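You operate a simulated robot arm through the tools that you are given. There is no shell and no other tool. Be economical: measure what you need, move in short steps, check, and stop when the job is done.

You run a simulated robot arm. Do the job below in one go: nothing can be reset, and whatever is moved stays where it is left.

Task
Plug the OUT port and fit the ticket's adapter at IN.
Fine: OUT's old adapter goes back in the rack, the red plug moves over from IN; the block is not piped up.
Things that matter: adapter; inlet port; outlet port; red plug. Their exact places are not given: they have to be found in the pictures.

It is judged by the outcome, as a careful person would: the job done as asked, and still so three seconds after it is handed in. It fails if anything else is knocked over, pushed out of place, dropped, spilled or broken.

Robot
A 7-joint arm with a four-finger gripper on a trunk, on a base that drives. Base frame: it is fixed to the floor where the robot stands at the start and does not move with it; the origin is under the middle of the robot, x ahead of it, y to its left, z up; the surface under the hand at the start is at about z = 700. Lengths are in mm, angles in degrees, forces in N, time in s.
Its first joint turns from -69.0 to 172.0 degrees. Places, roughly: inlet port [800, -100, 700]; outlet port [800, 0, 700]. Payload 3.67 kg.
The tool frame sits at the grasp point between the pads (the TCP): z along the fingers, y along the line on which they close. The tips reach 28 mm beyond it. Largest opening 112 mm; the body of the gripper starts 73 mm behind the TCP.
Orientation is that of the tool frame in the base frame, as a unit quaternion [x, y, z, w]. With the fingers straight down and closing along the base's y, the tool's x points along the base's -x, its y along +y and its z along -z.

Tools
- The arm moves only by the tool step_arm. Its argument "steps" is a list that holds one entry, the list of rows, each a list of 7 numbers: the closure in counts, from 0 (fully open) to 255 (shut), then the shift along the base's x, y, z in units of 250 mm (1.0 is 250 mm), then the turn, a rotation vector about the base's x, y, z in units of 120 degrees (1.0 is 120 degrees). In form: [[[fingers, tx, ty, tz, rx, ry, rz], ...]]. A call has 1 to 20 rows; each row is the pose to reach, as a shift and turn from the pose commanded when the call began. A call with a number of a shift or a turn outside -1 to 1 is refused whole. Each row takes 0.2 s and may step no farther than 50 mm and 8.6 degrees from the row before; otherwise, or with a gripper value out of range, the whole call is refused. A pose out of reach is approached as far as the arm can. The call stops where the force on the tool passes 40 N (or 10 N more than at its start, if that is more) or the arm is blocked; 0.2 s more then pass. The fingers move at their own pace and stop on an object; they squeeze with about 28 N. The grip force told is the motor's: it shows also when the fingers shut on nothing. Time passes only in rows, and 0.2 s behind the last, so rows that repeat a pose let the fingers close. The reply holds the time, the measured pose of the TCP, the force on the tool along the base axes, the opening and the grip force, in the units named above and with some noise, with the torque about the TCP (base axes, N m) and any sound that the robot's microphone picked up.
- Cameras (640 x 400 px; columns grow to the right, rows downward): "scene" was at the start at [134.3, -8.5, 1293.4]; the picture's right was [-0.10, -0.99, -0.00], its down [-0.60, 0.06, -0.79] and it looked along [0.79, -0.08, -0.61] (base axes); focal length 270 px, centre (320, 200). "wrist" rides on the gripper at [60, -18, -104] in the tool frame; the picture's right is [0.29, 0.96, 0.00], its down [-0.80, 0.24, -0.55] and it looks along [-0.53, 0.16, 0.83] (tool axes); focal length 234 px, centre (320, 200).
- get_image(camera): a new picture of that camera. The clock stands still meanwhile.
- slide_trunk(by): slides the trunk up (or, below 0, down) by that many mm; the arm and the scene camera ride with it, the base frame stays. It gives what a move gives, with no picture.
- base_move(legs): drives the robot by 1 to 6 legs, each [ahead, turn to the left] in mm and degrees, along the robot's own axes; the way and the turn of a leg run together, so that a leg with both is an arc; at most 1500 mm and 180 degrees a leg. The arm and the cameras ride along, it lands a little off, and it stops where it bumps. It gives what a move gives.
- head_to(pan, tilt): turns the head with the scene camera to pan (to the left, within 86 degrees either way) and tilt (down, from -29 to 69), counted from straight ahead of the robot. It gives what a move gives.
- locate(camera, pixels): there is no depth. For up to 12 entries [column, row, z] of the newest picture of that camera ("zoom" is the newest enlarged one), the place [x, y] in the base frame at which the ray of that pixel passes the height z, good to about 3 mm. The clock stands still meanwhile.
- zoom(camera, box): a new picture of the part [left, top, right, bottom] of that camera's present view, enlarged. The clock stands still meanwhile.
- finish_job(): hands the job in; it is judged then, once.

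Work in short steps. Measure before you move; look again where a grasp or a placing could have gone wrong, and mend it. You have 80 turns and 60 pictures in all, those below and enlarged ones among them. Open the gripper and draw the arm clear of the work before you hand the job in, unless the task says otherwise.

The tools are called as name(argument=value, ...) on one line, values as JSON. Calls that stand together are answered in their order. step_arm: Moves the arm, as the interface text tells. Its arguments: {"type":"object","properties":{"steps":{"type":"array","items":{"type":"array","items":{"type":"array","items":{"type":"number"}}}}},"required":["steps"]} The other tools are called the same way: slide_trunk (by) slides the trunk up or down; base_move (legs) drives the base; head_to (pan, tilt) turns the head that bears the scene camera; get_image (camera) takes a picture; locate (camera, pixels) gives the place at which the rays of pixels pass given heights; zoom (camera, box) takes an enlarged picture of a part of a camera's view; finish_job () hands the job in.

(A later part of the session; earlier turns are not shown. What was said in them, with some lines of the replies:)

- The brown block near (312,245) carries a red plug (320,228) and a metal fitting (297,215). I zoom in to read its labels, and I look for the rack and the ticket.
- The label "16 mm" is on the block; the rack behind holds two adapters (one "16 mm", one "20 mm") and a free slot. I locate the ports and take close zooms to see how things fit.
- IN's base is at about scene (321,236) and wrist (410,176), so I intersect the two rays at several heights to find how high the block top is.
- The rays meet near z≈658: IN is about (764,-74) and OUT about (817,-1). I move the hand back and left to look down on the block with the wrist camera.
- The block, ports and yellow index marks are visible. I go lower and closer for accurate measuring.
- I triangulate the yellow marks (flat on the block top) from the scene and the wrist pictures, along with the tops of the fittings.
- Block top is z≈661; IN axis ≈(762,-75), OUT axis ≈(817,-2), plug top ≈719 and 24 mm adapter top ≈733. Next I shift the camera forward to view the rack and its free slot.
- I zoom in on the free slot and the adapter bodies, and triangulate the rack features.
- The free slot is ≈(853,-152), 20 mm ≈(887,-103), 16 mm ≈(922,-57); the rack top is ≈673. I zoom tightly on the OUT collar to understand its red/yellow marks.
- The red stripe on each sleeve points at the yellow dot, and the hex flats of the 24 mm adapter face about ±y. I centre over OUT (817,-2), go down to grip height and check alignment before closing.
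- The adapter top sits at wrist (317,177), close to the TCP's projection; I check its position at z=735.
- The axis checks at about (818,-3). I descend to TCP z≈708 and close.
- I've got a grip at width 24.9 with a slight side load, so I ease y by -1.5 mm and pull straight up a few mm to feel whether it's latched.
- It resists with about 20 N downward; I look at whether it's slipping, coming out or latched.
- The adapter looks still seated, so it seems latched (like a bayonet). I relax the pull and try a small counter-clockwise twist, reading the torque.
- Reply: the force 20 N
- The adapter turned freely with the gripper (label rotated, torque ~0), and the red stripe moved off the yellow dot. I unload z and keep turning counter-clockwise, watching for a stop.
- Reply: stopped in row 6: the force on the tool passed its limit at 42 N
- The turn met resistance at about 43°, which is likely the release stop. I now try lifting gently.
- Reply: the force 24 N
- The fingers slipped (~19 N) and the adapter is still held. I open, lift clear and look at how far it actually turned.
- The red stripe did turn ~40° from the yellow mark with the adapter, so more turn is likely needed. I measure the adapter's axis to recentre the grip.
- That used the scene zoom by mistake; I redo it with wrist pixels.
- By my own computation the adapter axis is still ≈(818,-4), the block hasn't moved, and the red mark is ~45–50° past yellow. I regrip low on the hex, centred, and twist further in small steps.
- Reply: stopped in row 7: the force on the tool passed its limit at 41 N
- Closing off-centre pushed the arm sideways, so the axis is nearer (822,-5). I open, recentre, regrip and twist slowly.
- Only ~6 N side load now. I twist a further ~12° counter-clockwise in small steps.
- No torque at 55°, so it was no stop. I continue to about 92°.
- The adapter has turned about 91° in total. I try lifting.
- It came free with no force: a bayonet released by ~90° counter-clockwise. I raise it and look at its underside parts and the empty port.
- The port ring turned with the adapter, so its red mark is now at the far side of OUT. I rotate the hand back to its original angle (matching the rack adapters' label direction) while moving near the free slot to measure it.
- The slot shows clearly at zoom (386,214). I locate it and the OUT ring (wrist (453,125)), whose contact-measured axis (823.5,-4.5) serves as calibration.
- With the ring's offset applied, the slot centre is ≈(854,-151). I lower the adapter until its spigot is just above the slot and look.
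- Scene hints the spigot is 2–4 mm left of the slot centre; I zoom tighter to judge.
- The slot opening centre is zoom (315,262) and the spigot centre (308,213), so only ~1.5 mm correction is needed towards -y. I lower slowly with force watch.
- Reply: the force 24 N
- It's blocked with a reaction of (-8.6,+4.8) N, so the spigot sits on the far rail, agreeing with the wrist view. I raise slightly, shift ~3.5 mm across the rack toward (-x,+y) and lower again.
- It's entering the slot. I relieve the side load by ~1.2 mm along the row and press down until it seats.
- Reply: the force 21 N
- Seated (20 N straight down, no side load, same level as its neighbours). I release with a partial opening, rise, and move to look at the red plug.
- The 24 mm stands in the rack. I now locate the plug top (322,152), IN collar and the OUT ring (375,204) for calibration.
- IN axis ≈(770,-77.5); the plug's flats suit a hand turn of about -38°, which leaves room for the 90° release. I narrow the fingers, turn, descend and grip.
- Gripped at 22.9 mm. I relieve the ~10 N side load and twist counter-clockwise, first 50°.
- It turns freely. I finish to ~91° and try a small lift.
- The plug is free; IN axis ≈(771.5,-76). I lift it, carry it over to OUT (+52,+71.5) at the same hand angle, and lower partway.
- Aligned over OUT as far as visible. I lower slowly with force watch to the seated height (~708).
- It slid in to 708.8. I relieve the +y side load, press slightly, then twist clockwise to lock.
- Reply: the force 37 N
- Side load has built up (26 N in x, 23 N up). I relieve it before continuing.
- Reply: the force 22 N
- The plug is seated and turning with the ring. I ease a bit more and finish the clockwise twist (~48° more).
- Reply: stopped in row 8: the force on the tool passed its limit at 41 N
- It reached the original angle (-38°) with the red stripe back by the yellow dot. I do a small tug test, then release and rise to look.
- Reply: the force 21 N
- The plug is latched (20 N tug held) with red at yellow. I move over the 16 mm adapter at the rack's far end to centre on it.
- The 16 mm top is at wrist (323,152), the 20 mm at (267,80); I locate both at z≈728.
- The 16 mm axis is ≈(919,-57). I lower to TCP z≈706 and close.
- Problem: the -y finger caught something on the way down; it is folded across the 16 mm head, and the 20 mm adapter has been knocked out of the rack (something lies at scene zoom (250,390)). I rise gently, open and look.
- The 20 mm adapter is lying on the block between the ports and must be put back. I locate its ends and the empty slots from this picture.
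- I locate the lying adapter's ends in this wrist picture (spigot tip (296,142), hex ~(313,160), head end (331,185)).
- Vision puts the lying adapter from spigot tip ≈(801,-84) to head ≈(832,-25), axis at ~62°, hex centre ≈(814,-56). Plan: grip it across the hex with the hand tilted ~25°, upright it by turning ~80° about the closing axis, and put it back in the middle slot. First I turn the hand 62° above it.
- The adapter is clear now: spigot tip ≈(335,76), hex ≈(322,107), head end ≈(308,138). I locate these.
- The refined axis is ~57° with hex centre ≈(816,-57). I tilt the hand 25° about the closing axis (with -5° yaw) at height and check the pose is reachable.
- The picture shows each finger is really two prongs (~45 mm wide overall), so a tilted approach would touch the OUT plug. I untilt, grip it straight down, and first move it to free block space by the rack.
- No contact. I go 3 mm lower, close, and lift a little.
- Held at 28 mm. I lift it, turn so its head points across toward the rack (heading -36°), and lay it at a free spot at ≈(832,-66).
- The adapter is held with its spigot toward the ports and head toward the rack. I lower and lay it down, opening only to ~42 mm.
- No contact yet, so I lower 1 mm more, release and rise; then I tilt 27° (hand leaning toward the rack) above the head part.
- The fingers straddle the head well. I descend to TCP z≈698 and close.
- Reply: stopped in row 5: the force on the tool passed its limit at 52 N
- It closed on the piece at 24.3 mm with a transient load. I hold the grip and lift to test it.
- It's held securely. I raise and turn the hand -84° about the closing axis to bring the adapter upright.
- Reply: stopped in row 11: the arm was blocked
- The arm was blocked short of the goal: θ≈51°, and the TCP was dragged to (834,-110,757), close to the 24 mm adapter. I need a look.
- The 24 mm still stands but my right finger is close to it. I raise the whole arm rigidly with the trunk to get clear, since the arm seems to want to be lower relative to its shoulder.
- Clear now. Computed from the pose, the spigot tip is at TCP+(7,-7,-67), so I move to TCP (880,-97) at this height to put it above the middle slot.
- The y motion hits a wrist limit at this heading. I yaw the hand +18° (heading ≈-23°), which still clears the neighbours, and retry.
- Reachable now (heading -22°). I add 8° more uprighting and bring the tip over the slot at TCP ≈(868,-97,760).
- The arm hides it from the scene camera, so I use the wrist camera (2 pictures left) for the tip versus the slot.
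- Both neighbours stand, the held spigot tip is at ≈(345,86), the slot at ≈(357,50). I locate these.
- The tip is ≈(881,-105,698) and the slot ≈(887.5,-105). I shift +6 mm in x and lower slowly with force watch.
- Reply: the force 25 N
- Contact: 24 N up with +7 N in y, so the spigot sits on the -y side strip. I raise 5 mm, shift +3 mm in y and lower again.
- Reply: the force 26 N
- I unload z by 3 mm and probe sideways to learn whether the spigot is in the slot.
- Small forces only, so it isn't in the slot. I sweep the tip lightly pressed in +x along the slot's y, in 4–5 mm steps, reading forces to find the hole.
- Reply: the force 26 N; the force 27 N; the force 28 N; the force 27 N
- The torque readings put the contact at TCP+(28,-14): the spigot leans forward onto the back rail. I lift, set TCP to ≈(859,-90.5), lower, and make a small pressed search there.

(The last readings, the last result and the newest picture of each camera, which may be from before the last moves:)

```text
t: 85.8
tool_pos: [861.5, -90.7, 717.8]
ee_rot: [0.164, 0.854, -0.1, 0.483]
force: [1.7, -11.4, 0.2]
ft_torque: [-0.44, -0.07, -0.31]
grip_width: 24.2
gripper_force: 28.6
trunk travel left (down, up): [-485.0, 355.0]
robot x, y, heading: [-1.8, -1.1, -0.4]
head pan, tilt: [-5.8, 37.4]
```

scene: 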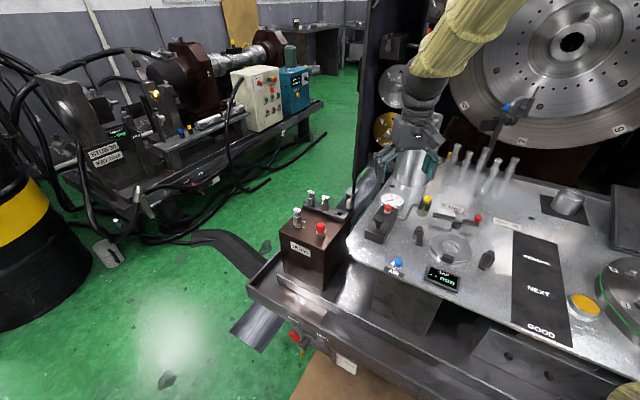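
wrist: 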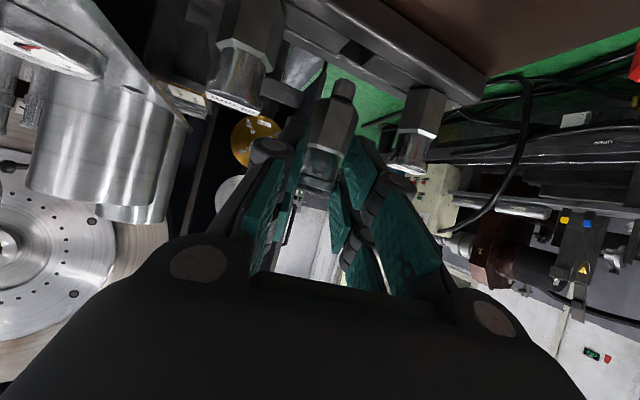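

It dropped in (z 716 with no vertical load, walls felt sideways). I press it home, release, back off along the tool axis and return the hand to vertical.

step_arm(steps=[[[255, 0, -0.006, 0, 0, 0, 0], [255, 0, -0.006, -0.012, 0, 0, 0], [255, 0, -0.006, -0.02, 0, 0, 0], [255, 0, -0.006, -0.028, 0, 0, 0]]])

step_arm(steps=[[[200, 0, 0, 0.004, 0, 0, 0], [150, 0, 0, 0.004, 0, 0, 0], [150, 0, 0, 0.004, 0, 0, 0]]])

step_arm(steps=[[[150, -0.063, 0.026, 0.041, 0, 0, 0], [150, -0.19, 0.079, 0.124, 0, 0, 0], [150, -0.32, 0.133, 0.21, 0, 0, 0], [150, -0.38, 0.158, 0.3, 0, 0, 0], [150, -0.38, 0.158, 0.42, 0, 0, 0], [150, -0.38, 0.158, 0.42, 0, 0, 0]]])

step_arm(steps=[[[150, 0, 0, 0, 0.0235, 0.0568, 0], [150, 0, 0, 0, 0.0471, 0.1136, 0], [150, 0, 0, 0, 0.0706, 0.1704, 0], [150, 0, 0, 0, 0.0942, 0.2272, 0], [150, 0, 0, 0, 0.1177, 0.284, 0], [150, 0, 0, 0, 0.1412, 0.3407, 0], [150, 0, 0, 0, 0.1648, 0.3975, 0], [150, 0, 0, 0, 0.1883, 0.4543, 0], [150, 0, 0, 0, 0.1883, 0.4543, 0]]])

```text
t: 86.8
tool_pos: [861.2, -88.7, 712.4]
ee_rot: [0.163, 0.854, -0.1, 0.484]
force: [0.4, -5.8, 16.0]
ft_torque: [-0.24, -0.44, -0.1]
grip_width: 23.5
gripper_force: 28.5
trunk travel left (down, up): [-485.0, 355.0]
robot x, y, heading: [-2.2, -2.7, -0.2]
head pan, tilt: [-5.8, 37.4]
```

```text
t: 87.6
tool_pos: [860.1, -88.6, 712.1]
ee_rot: [0.163, 0.855, -0.1, 0.482]
force: [3.8, 0.9, 8.7]
ft_torque: [-0.17, -0.1, 0.07]
grip_width: 47.0
gripper_force: 0.1
trunk travel left (down, up): [-485.0, 355.0]
robot x, y, heading: [0.9, -1.9, -0.1]
head pan, tilt: [-5.8, 37.4]
```

```text
t: 89.0
tool_pos: [764.8, -48.1, 815.2]
ee_rot: [0.163, 0.855, -0.1, 0.482]
force: [0.1, 0.1, 1.0]
ft_torque: [0.04, 0.02, -0.01]
grip_width: 46.4
gripper_force: 0.2
trunk travel left (down, up): [-485.0, 355.0]
robot x, y, heading: [2.2, 0.4, -0.4]
head pan, tilt: [-5.8, 37.4]
```

```text
t: 91.0
tool_pos: [766.8, -49.0, 816.6]
ee_rot: [0.187, 0.982, 0.0, 0.0]
force: [0.3, -0.6, 0.2]
ft_torque: [0.01, -0.01, -0.03]
grip_width: 46.3
gripper_force: 0.0
trunk travel left (down, up): [-485.0, 355.0]
robot x, y, heading: [2.1, -2.8, -0.4]
head pan, tilt: [-5.8, 37.4]
```

The hand is vertical and the 20 mm seems seated. I move over the 16 mm adapter with a +15° hand angle (keeps the wide fingers clear of the 20 mm) and use the last picture there.

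step_arm(steps=[[[150, 0.12, -0.006, 0, 0, 0, 0.05], [150, 0.24, -0.012, 0, 0, 0, 0.11], [150, 0.36, -0.02, 0, 0, 0, 0.17], [150, 0.48, -0.026, 0, 0, 0, 0.23], [150, 0.609, -0.032, 0, 0, 0, 0.29], [150, 0.609, -0.032, -0.08, 0, 0, 0.305], [150, 0.609, -0.032, -0.08, 0, 0, 0.305]]])

get_image(camera="wrist")

```text
t: 92.6
tool_pos: [919.0, -58.1, 798.1]
ee_rot: [-0.13, 0.991, 0.0, 0.0]
force: [-0.2, -0.2, 0.0]
ft_torque: [-0.05, 0.02, 0.0]
grip_width: 46.0
gripper_force: 0.0
trunk travel left (down, up): [-485.0, 355.0]
robot x, y, heading: [0.2, -1.7, -0.3]
head pan, tilt: [-5.8, 37.4]
```

```text
0 pictures are left
5 turns are left
```

wrist: 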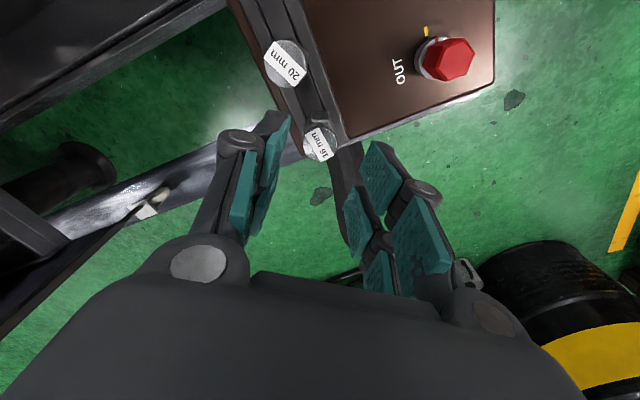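

The 20 mm stands in the rack, and the 16 mm axis computes to ≈(919,-57). I grip its round head at TCP z≈734, lift, and carry it over IN while turning +91°.

step_arm(steps=[[[160, 0, 0.004, -0.14, 0, 0, 0], [160, 0, 0.004, -0.256, 0, 0, 0], [160, 0, 0.004, -0.256, 0, 0, 0], [190, 0, 0.004, -0.256, 0, 0, 0], [215, 0, 0.004, -0.256, 0, 0, 0], [255, 0, 0.004, -0.256, 0, 0, 0], [255, 0, 0.004, -0.256, 0, 0, 0]]])

step_arm(steps=[[[255, 0, 0, 0.06, 0, 0, 0], [255, 0, 0, 0.2, 0, 0, 0], [255, 0, 0, 0.32, 0, 0, 0]]])

step_arm(steps=[[[255, -0.04, -0.005, 0, 0, 0, 0.06], [255, -0.09, -0.01, 0, 0, 0, 0.12], [255, -0.14, -0.018, 0, 0, 0, 0.18], [255, -0.19, -0.024, 0, 0, 0, 0.24], [255, -0.24, -0.03, 0, 0, 0, 0.3], [255, -0.29, -0.037, 0, 0, 0, 0.36], [255, -0.34, -0.043, 0, 0, 0, 0.42], [255, -0.4, -0.05, 0, 0, 0, 0.48], [255, -0.45, -0.057, 0, 0, 0, 0.54], [255, -0.5, -0.064, 0, 0, 0, 0.6], [255, -0.55, -0.07, 0, 0, 0, 0.66], [255, -0.59, -0.075, 0, 0, 0, 0.72], [255, -0.59, -0.075, 0, 0, 0, 0.76], [255, -0.59, -0.075, 0, 0, 0, 0.76]]])

```text
t: 94.2
tool_pos: [917.2, -58.1, 732.2]
ee_rot: [-0.131, 0.991, 0.001, 0.0]
force: [0.2, 0.0, -0.3]
ft_torque: [0.02, -0.01, -0.01]
grip_width: 25.2
gripper_force: 28.2
trunk travel left (down, up): [-485.0, 355.0]
robot x, y, heading: [-1.3, 1.6, -0.0]
head pan, tilt: [-5.8, 37.4]
```

```text
t: 95.0
tool_pos: [917.7, -58.1, 813.0]
ee_rot: [-0.13, 0.991, 0.0, 0.0]
force: [-0.2, -0.1, -0.7]
ft_torque: [-0.02, -0.03, -0.04]
grip_width: 25.2
gripper_force: 28.4
trunk travel left (down, up): [-485.0, 355.0]
robot x, y, heading: [-0.9, 3.6, -0.3]
head pan, tilt: [-5.8, 37.4]
```

```text
t: 98.0
tool_pos: [771.9, -76.6, 811.8]
ee_rot: [0.801, -0.599, 0.0, 0.001]
force: [0.6, 0.1, -0.7]
ft_torque: [-0.03, -0.02, -0.02]
grip_width: 24.9
gripper_force: 27.9
trunk travel left (down, up): [-485.0, 355.0]
robot x, y, heading: [4.4, -0.2, -0.1]
head pan, tilt: [-5.8, 37.4]
4 turns are left
```

All as planned: 16 mm held over IN at (772,-76.6), hand at 106°. I lower it into IN and begin the clockwise twist.

step_arm(steps=[[[255, 0, 0.001, -0.14, 0, 0, 0], [255, 0, 0.001, -0.21, 0, 0, 0], [255, 0, 0.001, -0.235, 0, 0, 0], [255, 0, 0.001, -0.255, 0, 0, 0], [255, 0, 0.001, -0.275, 0, 0, 0], [255, 0, 0.001, -0.292, 0, 0, 0], [255, 0, 0.001, -0.292, 0, 0, 0]]])

step_arm(steps=[[[255, 0, 0, 0, 0, 0, -0.05], [255, 0, 0, 0, 0, 0, -0.1], [255, 0, 0, 0, 0, 0, -0.15], [255, 0, 0, 0, 0, 0, -0.2]]])

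```text
t: 99.6
tool_pos: [770.8, -75.4, 739.5]
ee_rot: [0.8, -0.6, 0.001, 0.0]
force: [-0.3, -0.5, -0.7]
ft_torque: [-0.02, 0.02, 0.01]
grip_width: 25.0
gripper_force: 27.8
trunk travel left (down, up): [-485.0, 355.0]
robot x, y, heading: [1.5, -1.3, -0.4]
head pan, tilt: [-5.8, 37.4]
```

```text
t: 100.6
tool_pos: [770.3, -75.3, 739.7]
ee_rot: [-0.657, 0.754, -0.001, 0.001]
force: [-1.4, -1.1, 0.5]
ft_torque: [-0.08, 0.06, -0.01]
grip_width: 25.1
gripper_force: 27.2
trunk travel left (down, up): [-485.0, 355.0]
robot x, y, heading: [-1.8, -0.6, -0.2]
head pan, tilt: [-5.8, 37.4]
3 turns are left
```

It went in without load but no bottom contact was felt, so I turn back 24°, press it fully home, then twist the whole way clockwise and tug-test.

step_arm(steps=[[[255, 0, 0, 0, 0, 0, 0.067], [255, 0, 0, 0, 0, 0, 0.134], [255, 0, 0, 0, 0, 0, 0.2], [255, 0, 0, -0.01, 0, 0, 0.2], [255, 0, 0, -0.018, 0, 0, 0.2], [255, 0, 0, -0.026, 0, 0, 0.2], [255, 0, 0, -0.032, 0, 0, 0.2]]])

step_arm(steps=[[[255, 0, 0, 0.008, 0, 0, 0], [255, 0, 0, 0.008, 0, 0, -0.055], [255, 0, 0, 0.008, 0, 0, -0.11], [255, 0, 0, 0.008, 0, 0, -0.165], [255, 0, 0, 0.008, 0, 0, -0.22], [255, 0, 0, 0.008, 0, 0, -0.275], [255, 0, 0, 0.008, 0, 0, -0.33], [255, 0, 0, 0.008, 0, 0, -0.38]]])

step_arm(steps=[[[255, 0, 0, 0, 0, 0, -0.055], [255, 0, 0, 0, 0, 0, -0.11], [255, 0, 0, 0, 0, 0, -0.165], [255, 0, 0, 0, 0, 0, -0.22], [255, 0, 0, 0, 0, 0, -0.275], [255, 0, 0, 0, 0, 0, -0.33], [255, 0, 0, 0, 0, 0, -0.38], [255, 0, 0, 0, 0, 0, -0.382]]])

step_arm(steps=[[[255, 0, 0, 0.01, 0, 0, 0], [255, 0, 0, 0.018, 0, 0, 0]]])

```text
t: 102.2
tool_pos: [771.5, -77.2, 732.1]
ee_rot: [0.8, -0.6, 0.001, -0.001]
force: [-3.0, -8.0, 8.9]
ft_torque: [-0.35, 0.03, -0.03]
grip_width: 24.7
gripper_force: 27.9
trunk travel left (down, up): [-485.0, 355.0]
robot x, y, heading: [1.9, 1.9, -0.5]
head pan, tilt: [-5.8, 37.4]
```

```text
t: 104.0
tool_pos: [771.1, -76.4, 733.3]
ee_rot: [-0.504, 0.864, 0.0, 0.0]
force: [-0.8, -0.7, 1.7]
ft_torque: [-0.03, 0.07, -0.01]
grip_width: 24.6
gripper_force: 27.7
trunk travel left (down, up): [-485.0, 355.0]
robot x, y, heading: [-2.4, 2.4, -0.3]
head pan, tilt: [-5.8, 37.4]
```

```text
t: 105.8
tool_pos: [770.6, -75.4, 734.7]
ee_rot: [-0.128, 0.992, -0.001, 0.0]
force: [-10.2, -0.4, -1.2]
ft_torque: [-0.02, 0.62, -0.01]
grip_width: 24.7
gripper_force: 27.4
trunk travel left (down, up): [-485.0, 355.0]
robot x, y, heading: [-0.6, -6.7, -0.5]
head pan, tilt: [-5.8, 37.4]
```

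```text
t: 106.4
tool_pos: [770.1, -75.7, 738.6]
ee_rot: [-0.128, 0.992, 0.001, 0.001]
force: [-8.6, -3.0, -3.1]
ft_torque: [-0.15, 0.54, 0.02]
grip_width: 24.6
gripper_force: 27.6
trunk travel left (down, up): [-485.0, 355.0]
robot x, y, heading: [0.6, 2.0, -0.4]
head pan, tilt: [-5.8, 37.4]
2 turns are left
```

The tug gave only 3 N while rising 4 mm, so the adapter isn't latched; it probably wasn't pressed fully home. In this turn I turn it back, press firmly home, twist clockwise under light pressure, then release and withdraw.

step_arm(steps=[[[255, 0, 0, -0.014, 0, 0, 0], [255, 0, 0, -0.014, 0, 0, 0.065], [255, 0, 0, -0.014, 0, 0, 0.13], [255, 0, 0, -0.014, 0, 0, 0.195], [255, 0, 0, -0.014, 0, 0, 0.26], [255, 0, 0, -0.014, 0, 0, 0.325], [255, 0, 0, -0.014, 0, 0, 0.39], [255, 0, 0, -0.014, 0, 0, 0.455], [255, 0, 0, -0.014, 0, 0, 0.52], [255, 0, 0, -0.014, 0, 0, 0.585], [255, 0, 0, -0.014, 0, 0, 0.65], [255, 0, 0, -0.014, 0, 0, 0.715], [255, 0, 0, -0.014, 0, 0, 0.762]]])

step_arm(steps=[[[255, 0, 0, -0.01, 0, 0, 0], [255, 0, 0, -0.018, 0, 0, 0], [255, 0, 0, -0.025, 0, 0, 0], [255, 0, 0, -0.031, 0, 0, 0], [255, 0, 0, -0.037, 0, 0, 0], [255, 0, 0, -0.037, 0, 0, 0]]])

step_arm(steps=[[[255, 0, 0, 0.005, 0, 0, 0], [255, 0, 0, 0.005, 0, 0, -0.055], [255, 0, 0, 0.005, 0, 0, -0.11], [255, 0, 0, 0.005, 0, 0, -0.165], [255, 0, 0, 0.005, 0, 0, -0.22], [255, 0, 0, 0.005, 0, 0, -0.275], [255, 0, 0, 0.005, 0, 0, -0.33], [255, 0, 0, 0.005, 0, 0, -0.38]]])

step_arm(steps=[[[255, -0.001, 0, 0, 0, 0, -0.055], [255, -0.002, 0, 0, 0, 0, -0.11], [255, -0.003, 0, 0, 0, 0, -0.165], [255, -0.004, 0, 0, 0, 0, -0.22], [255, -0.004, 0, 0, 0, 0, -0.275], [255, -0.004, 0, 0, 0, 0, -0.33], [255, -0.004, 0, 0, 0, 0, -0.385], [255, -0.004, 0, 0, 0, 0, -0.405]]])

step_arm(steps=[[[200, 0, 0, 0, 0, 0, 0], [140, 0, 0, 0, 0, 0, 0], [130, 0, 0, 0, 0, 0, 0], [130, 0, 0, 0.1, 0, 0, 0], [130, 0, 0, 0.26, 0, 0, 0], [100, 0, 0, 0.42, 0, 0, 0], [60, -0.1, 0, 0.55, 0, 0, 0], [0, -0.25, 0, 0.6, 0, 0, 0], [0, -0.4, 0, 0.6, 0, 0, 0]]])

```text
t: 109.2
tool_pos: [771.3, -75.7, 735.8]
ee_rot: [0.8, -0.6, 0.0, 0.0]
force: [-0.3, -0.2, 0.4]
ft_torque: [-0.01, 0.02, -0.02]
grip_width: 24.6
gripper_force: 27.7
trunk travel left (down, up): [-485.0, 355.0]
robot x, y, heading: [1.8, -3.5, 0.1]
head pan, tilt: [-5.8, 37.4]
```

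```text
t: 110.6
tool_pos: [770.3, -76.7, 727.1]
ee_rot: [0.799, -0.601, 0.0, 0.0]
force: [-6.1, -8.5, 20.3]
ft_torque: [-0.14, 0.18, 0.0]
grip_width: 24.5
gripper_force: 28.3
trunk travel left (down, up): [-485.0, 355.0]
robot x, y, heading: [-1.5, 0.8, -0.3]
head pan, tilt: [-5.8, 37.4]
```

```text
t: 112.4
tool_pos: [768.6, -78.2, 726.4]
ee_rot: [-0.504, 0.864, 0.001, 0.0]
force: [-14.4, -12.4, -1.7]
ft_torque: [-0.37, 0.34, 0.03]
grip_width: 24.5
gripper_force: 27.7
trunk travel left (down, up): [-485.0, 355.0]
robot x, y, heading: [-1.5, -1.5, -0.3]
head pan, tilt: [-5.8, 37.4]
```

```text
t: 114.2
tool_pos: [769.4, -77.1, 726.6]
ee_rot: [-0.104, 0.995, 0.0, 0.0]
force: [-20.5, -19.3, -6.1]
ft_torque: [-0.56, 0.57, 0.02]
grip_width: 24.7
gripper_force: 27.5
trunk travel left (down, up): [-485.0, 355.0]
robot x, y, heading: [1.5, 1.3, -0.4]
head pan, tilt: [-5.8, 37.4]
```

```text
t: 116.2
tool_pos: [669.9, -75.8, 879.6]
ee_rot: [-0.105, 0.994, 0.0, 0.0]
force: [-1.1, -0.3, 0.6]
ft_torque: [-0.02, -0.02, 0.01]
grip_width: 112.2
gripper_force: 0.0
trunk travel left (down, up): [-485.0, 355.0]
robot x, y, heading: [-0.0, -0.2, -0.2]
head pan, tilt: [-5.8, 37.4]
1 turns are left
```

The 16 mm adapter took a 20 N press, then turned clockwise with the vertical load going slightly negative. That suggests it was drawn in. The gripper is open and the arm is clear, so I hand the job in on this last turn.

finish_job()

```text
The job is handed in.
```

The job is handed in, but I couldn't confirm that the 16 mm adapter is locked at IN, and I knocked the 20 mm adapter over along the way.

- **OUT:** the red plug is fitted and locked. It held a 20 N tug and its red mark lines up with the yellow one.
- **IN:** the 16 mm adapter is in. My first try had not latched, so I pressed it down again at 20 N and twisted it clockwise. I had no pictures or turns left to test or look at it after that.
- **24 mm adapter:** OUT's old adapter is back in the rack.
- **20 mm adapter:** a finger hit it while I reached for the 16 mm one, and it fell onto the block. I put it back in its slot, and the last picture shows it standing there.
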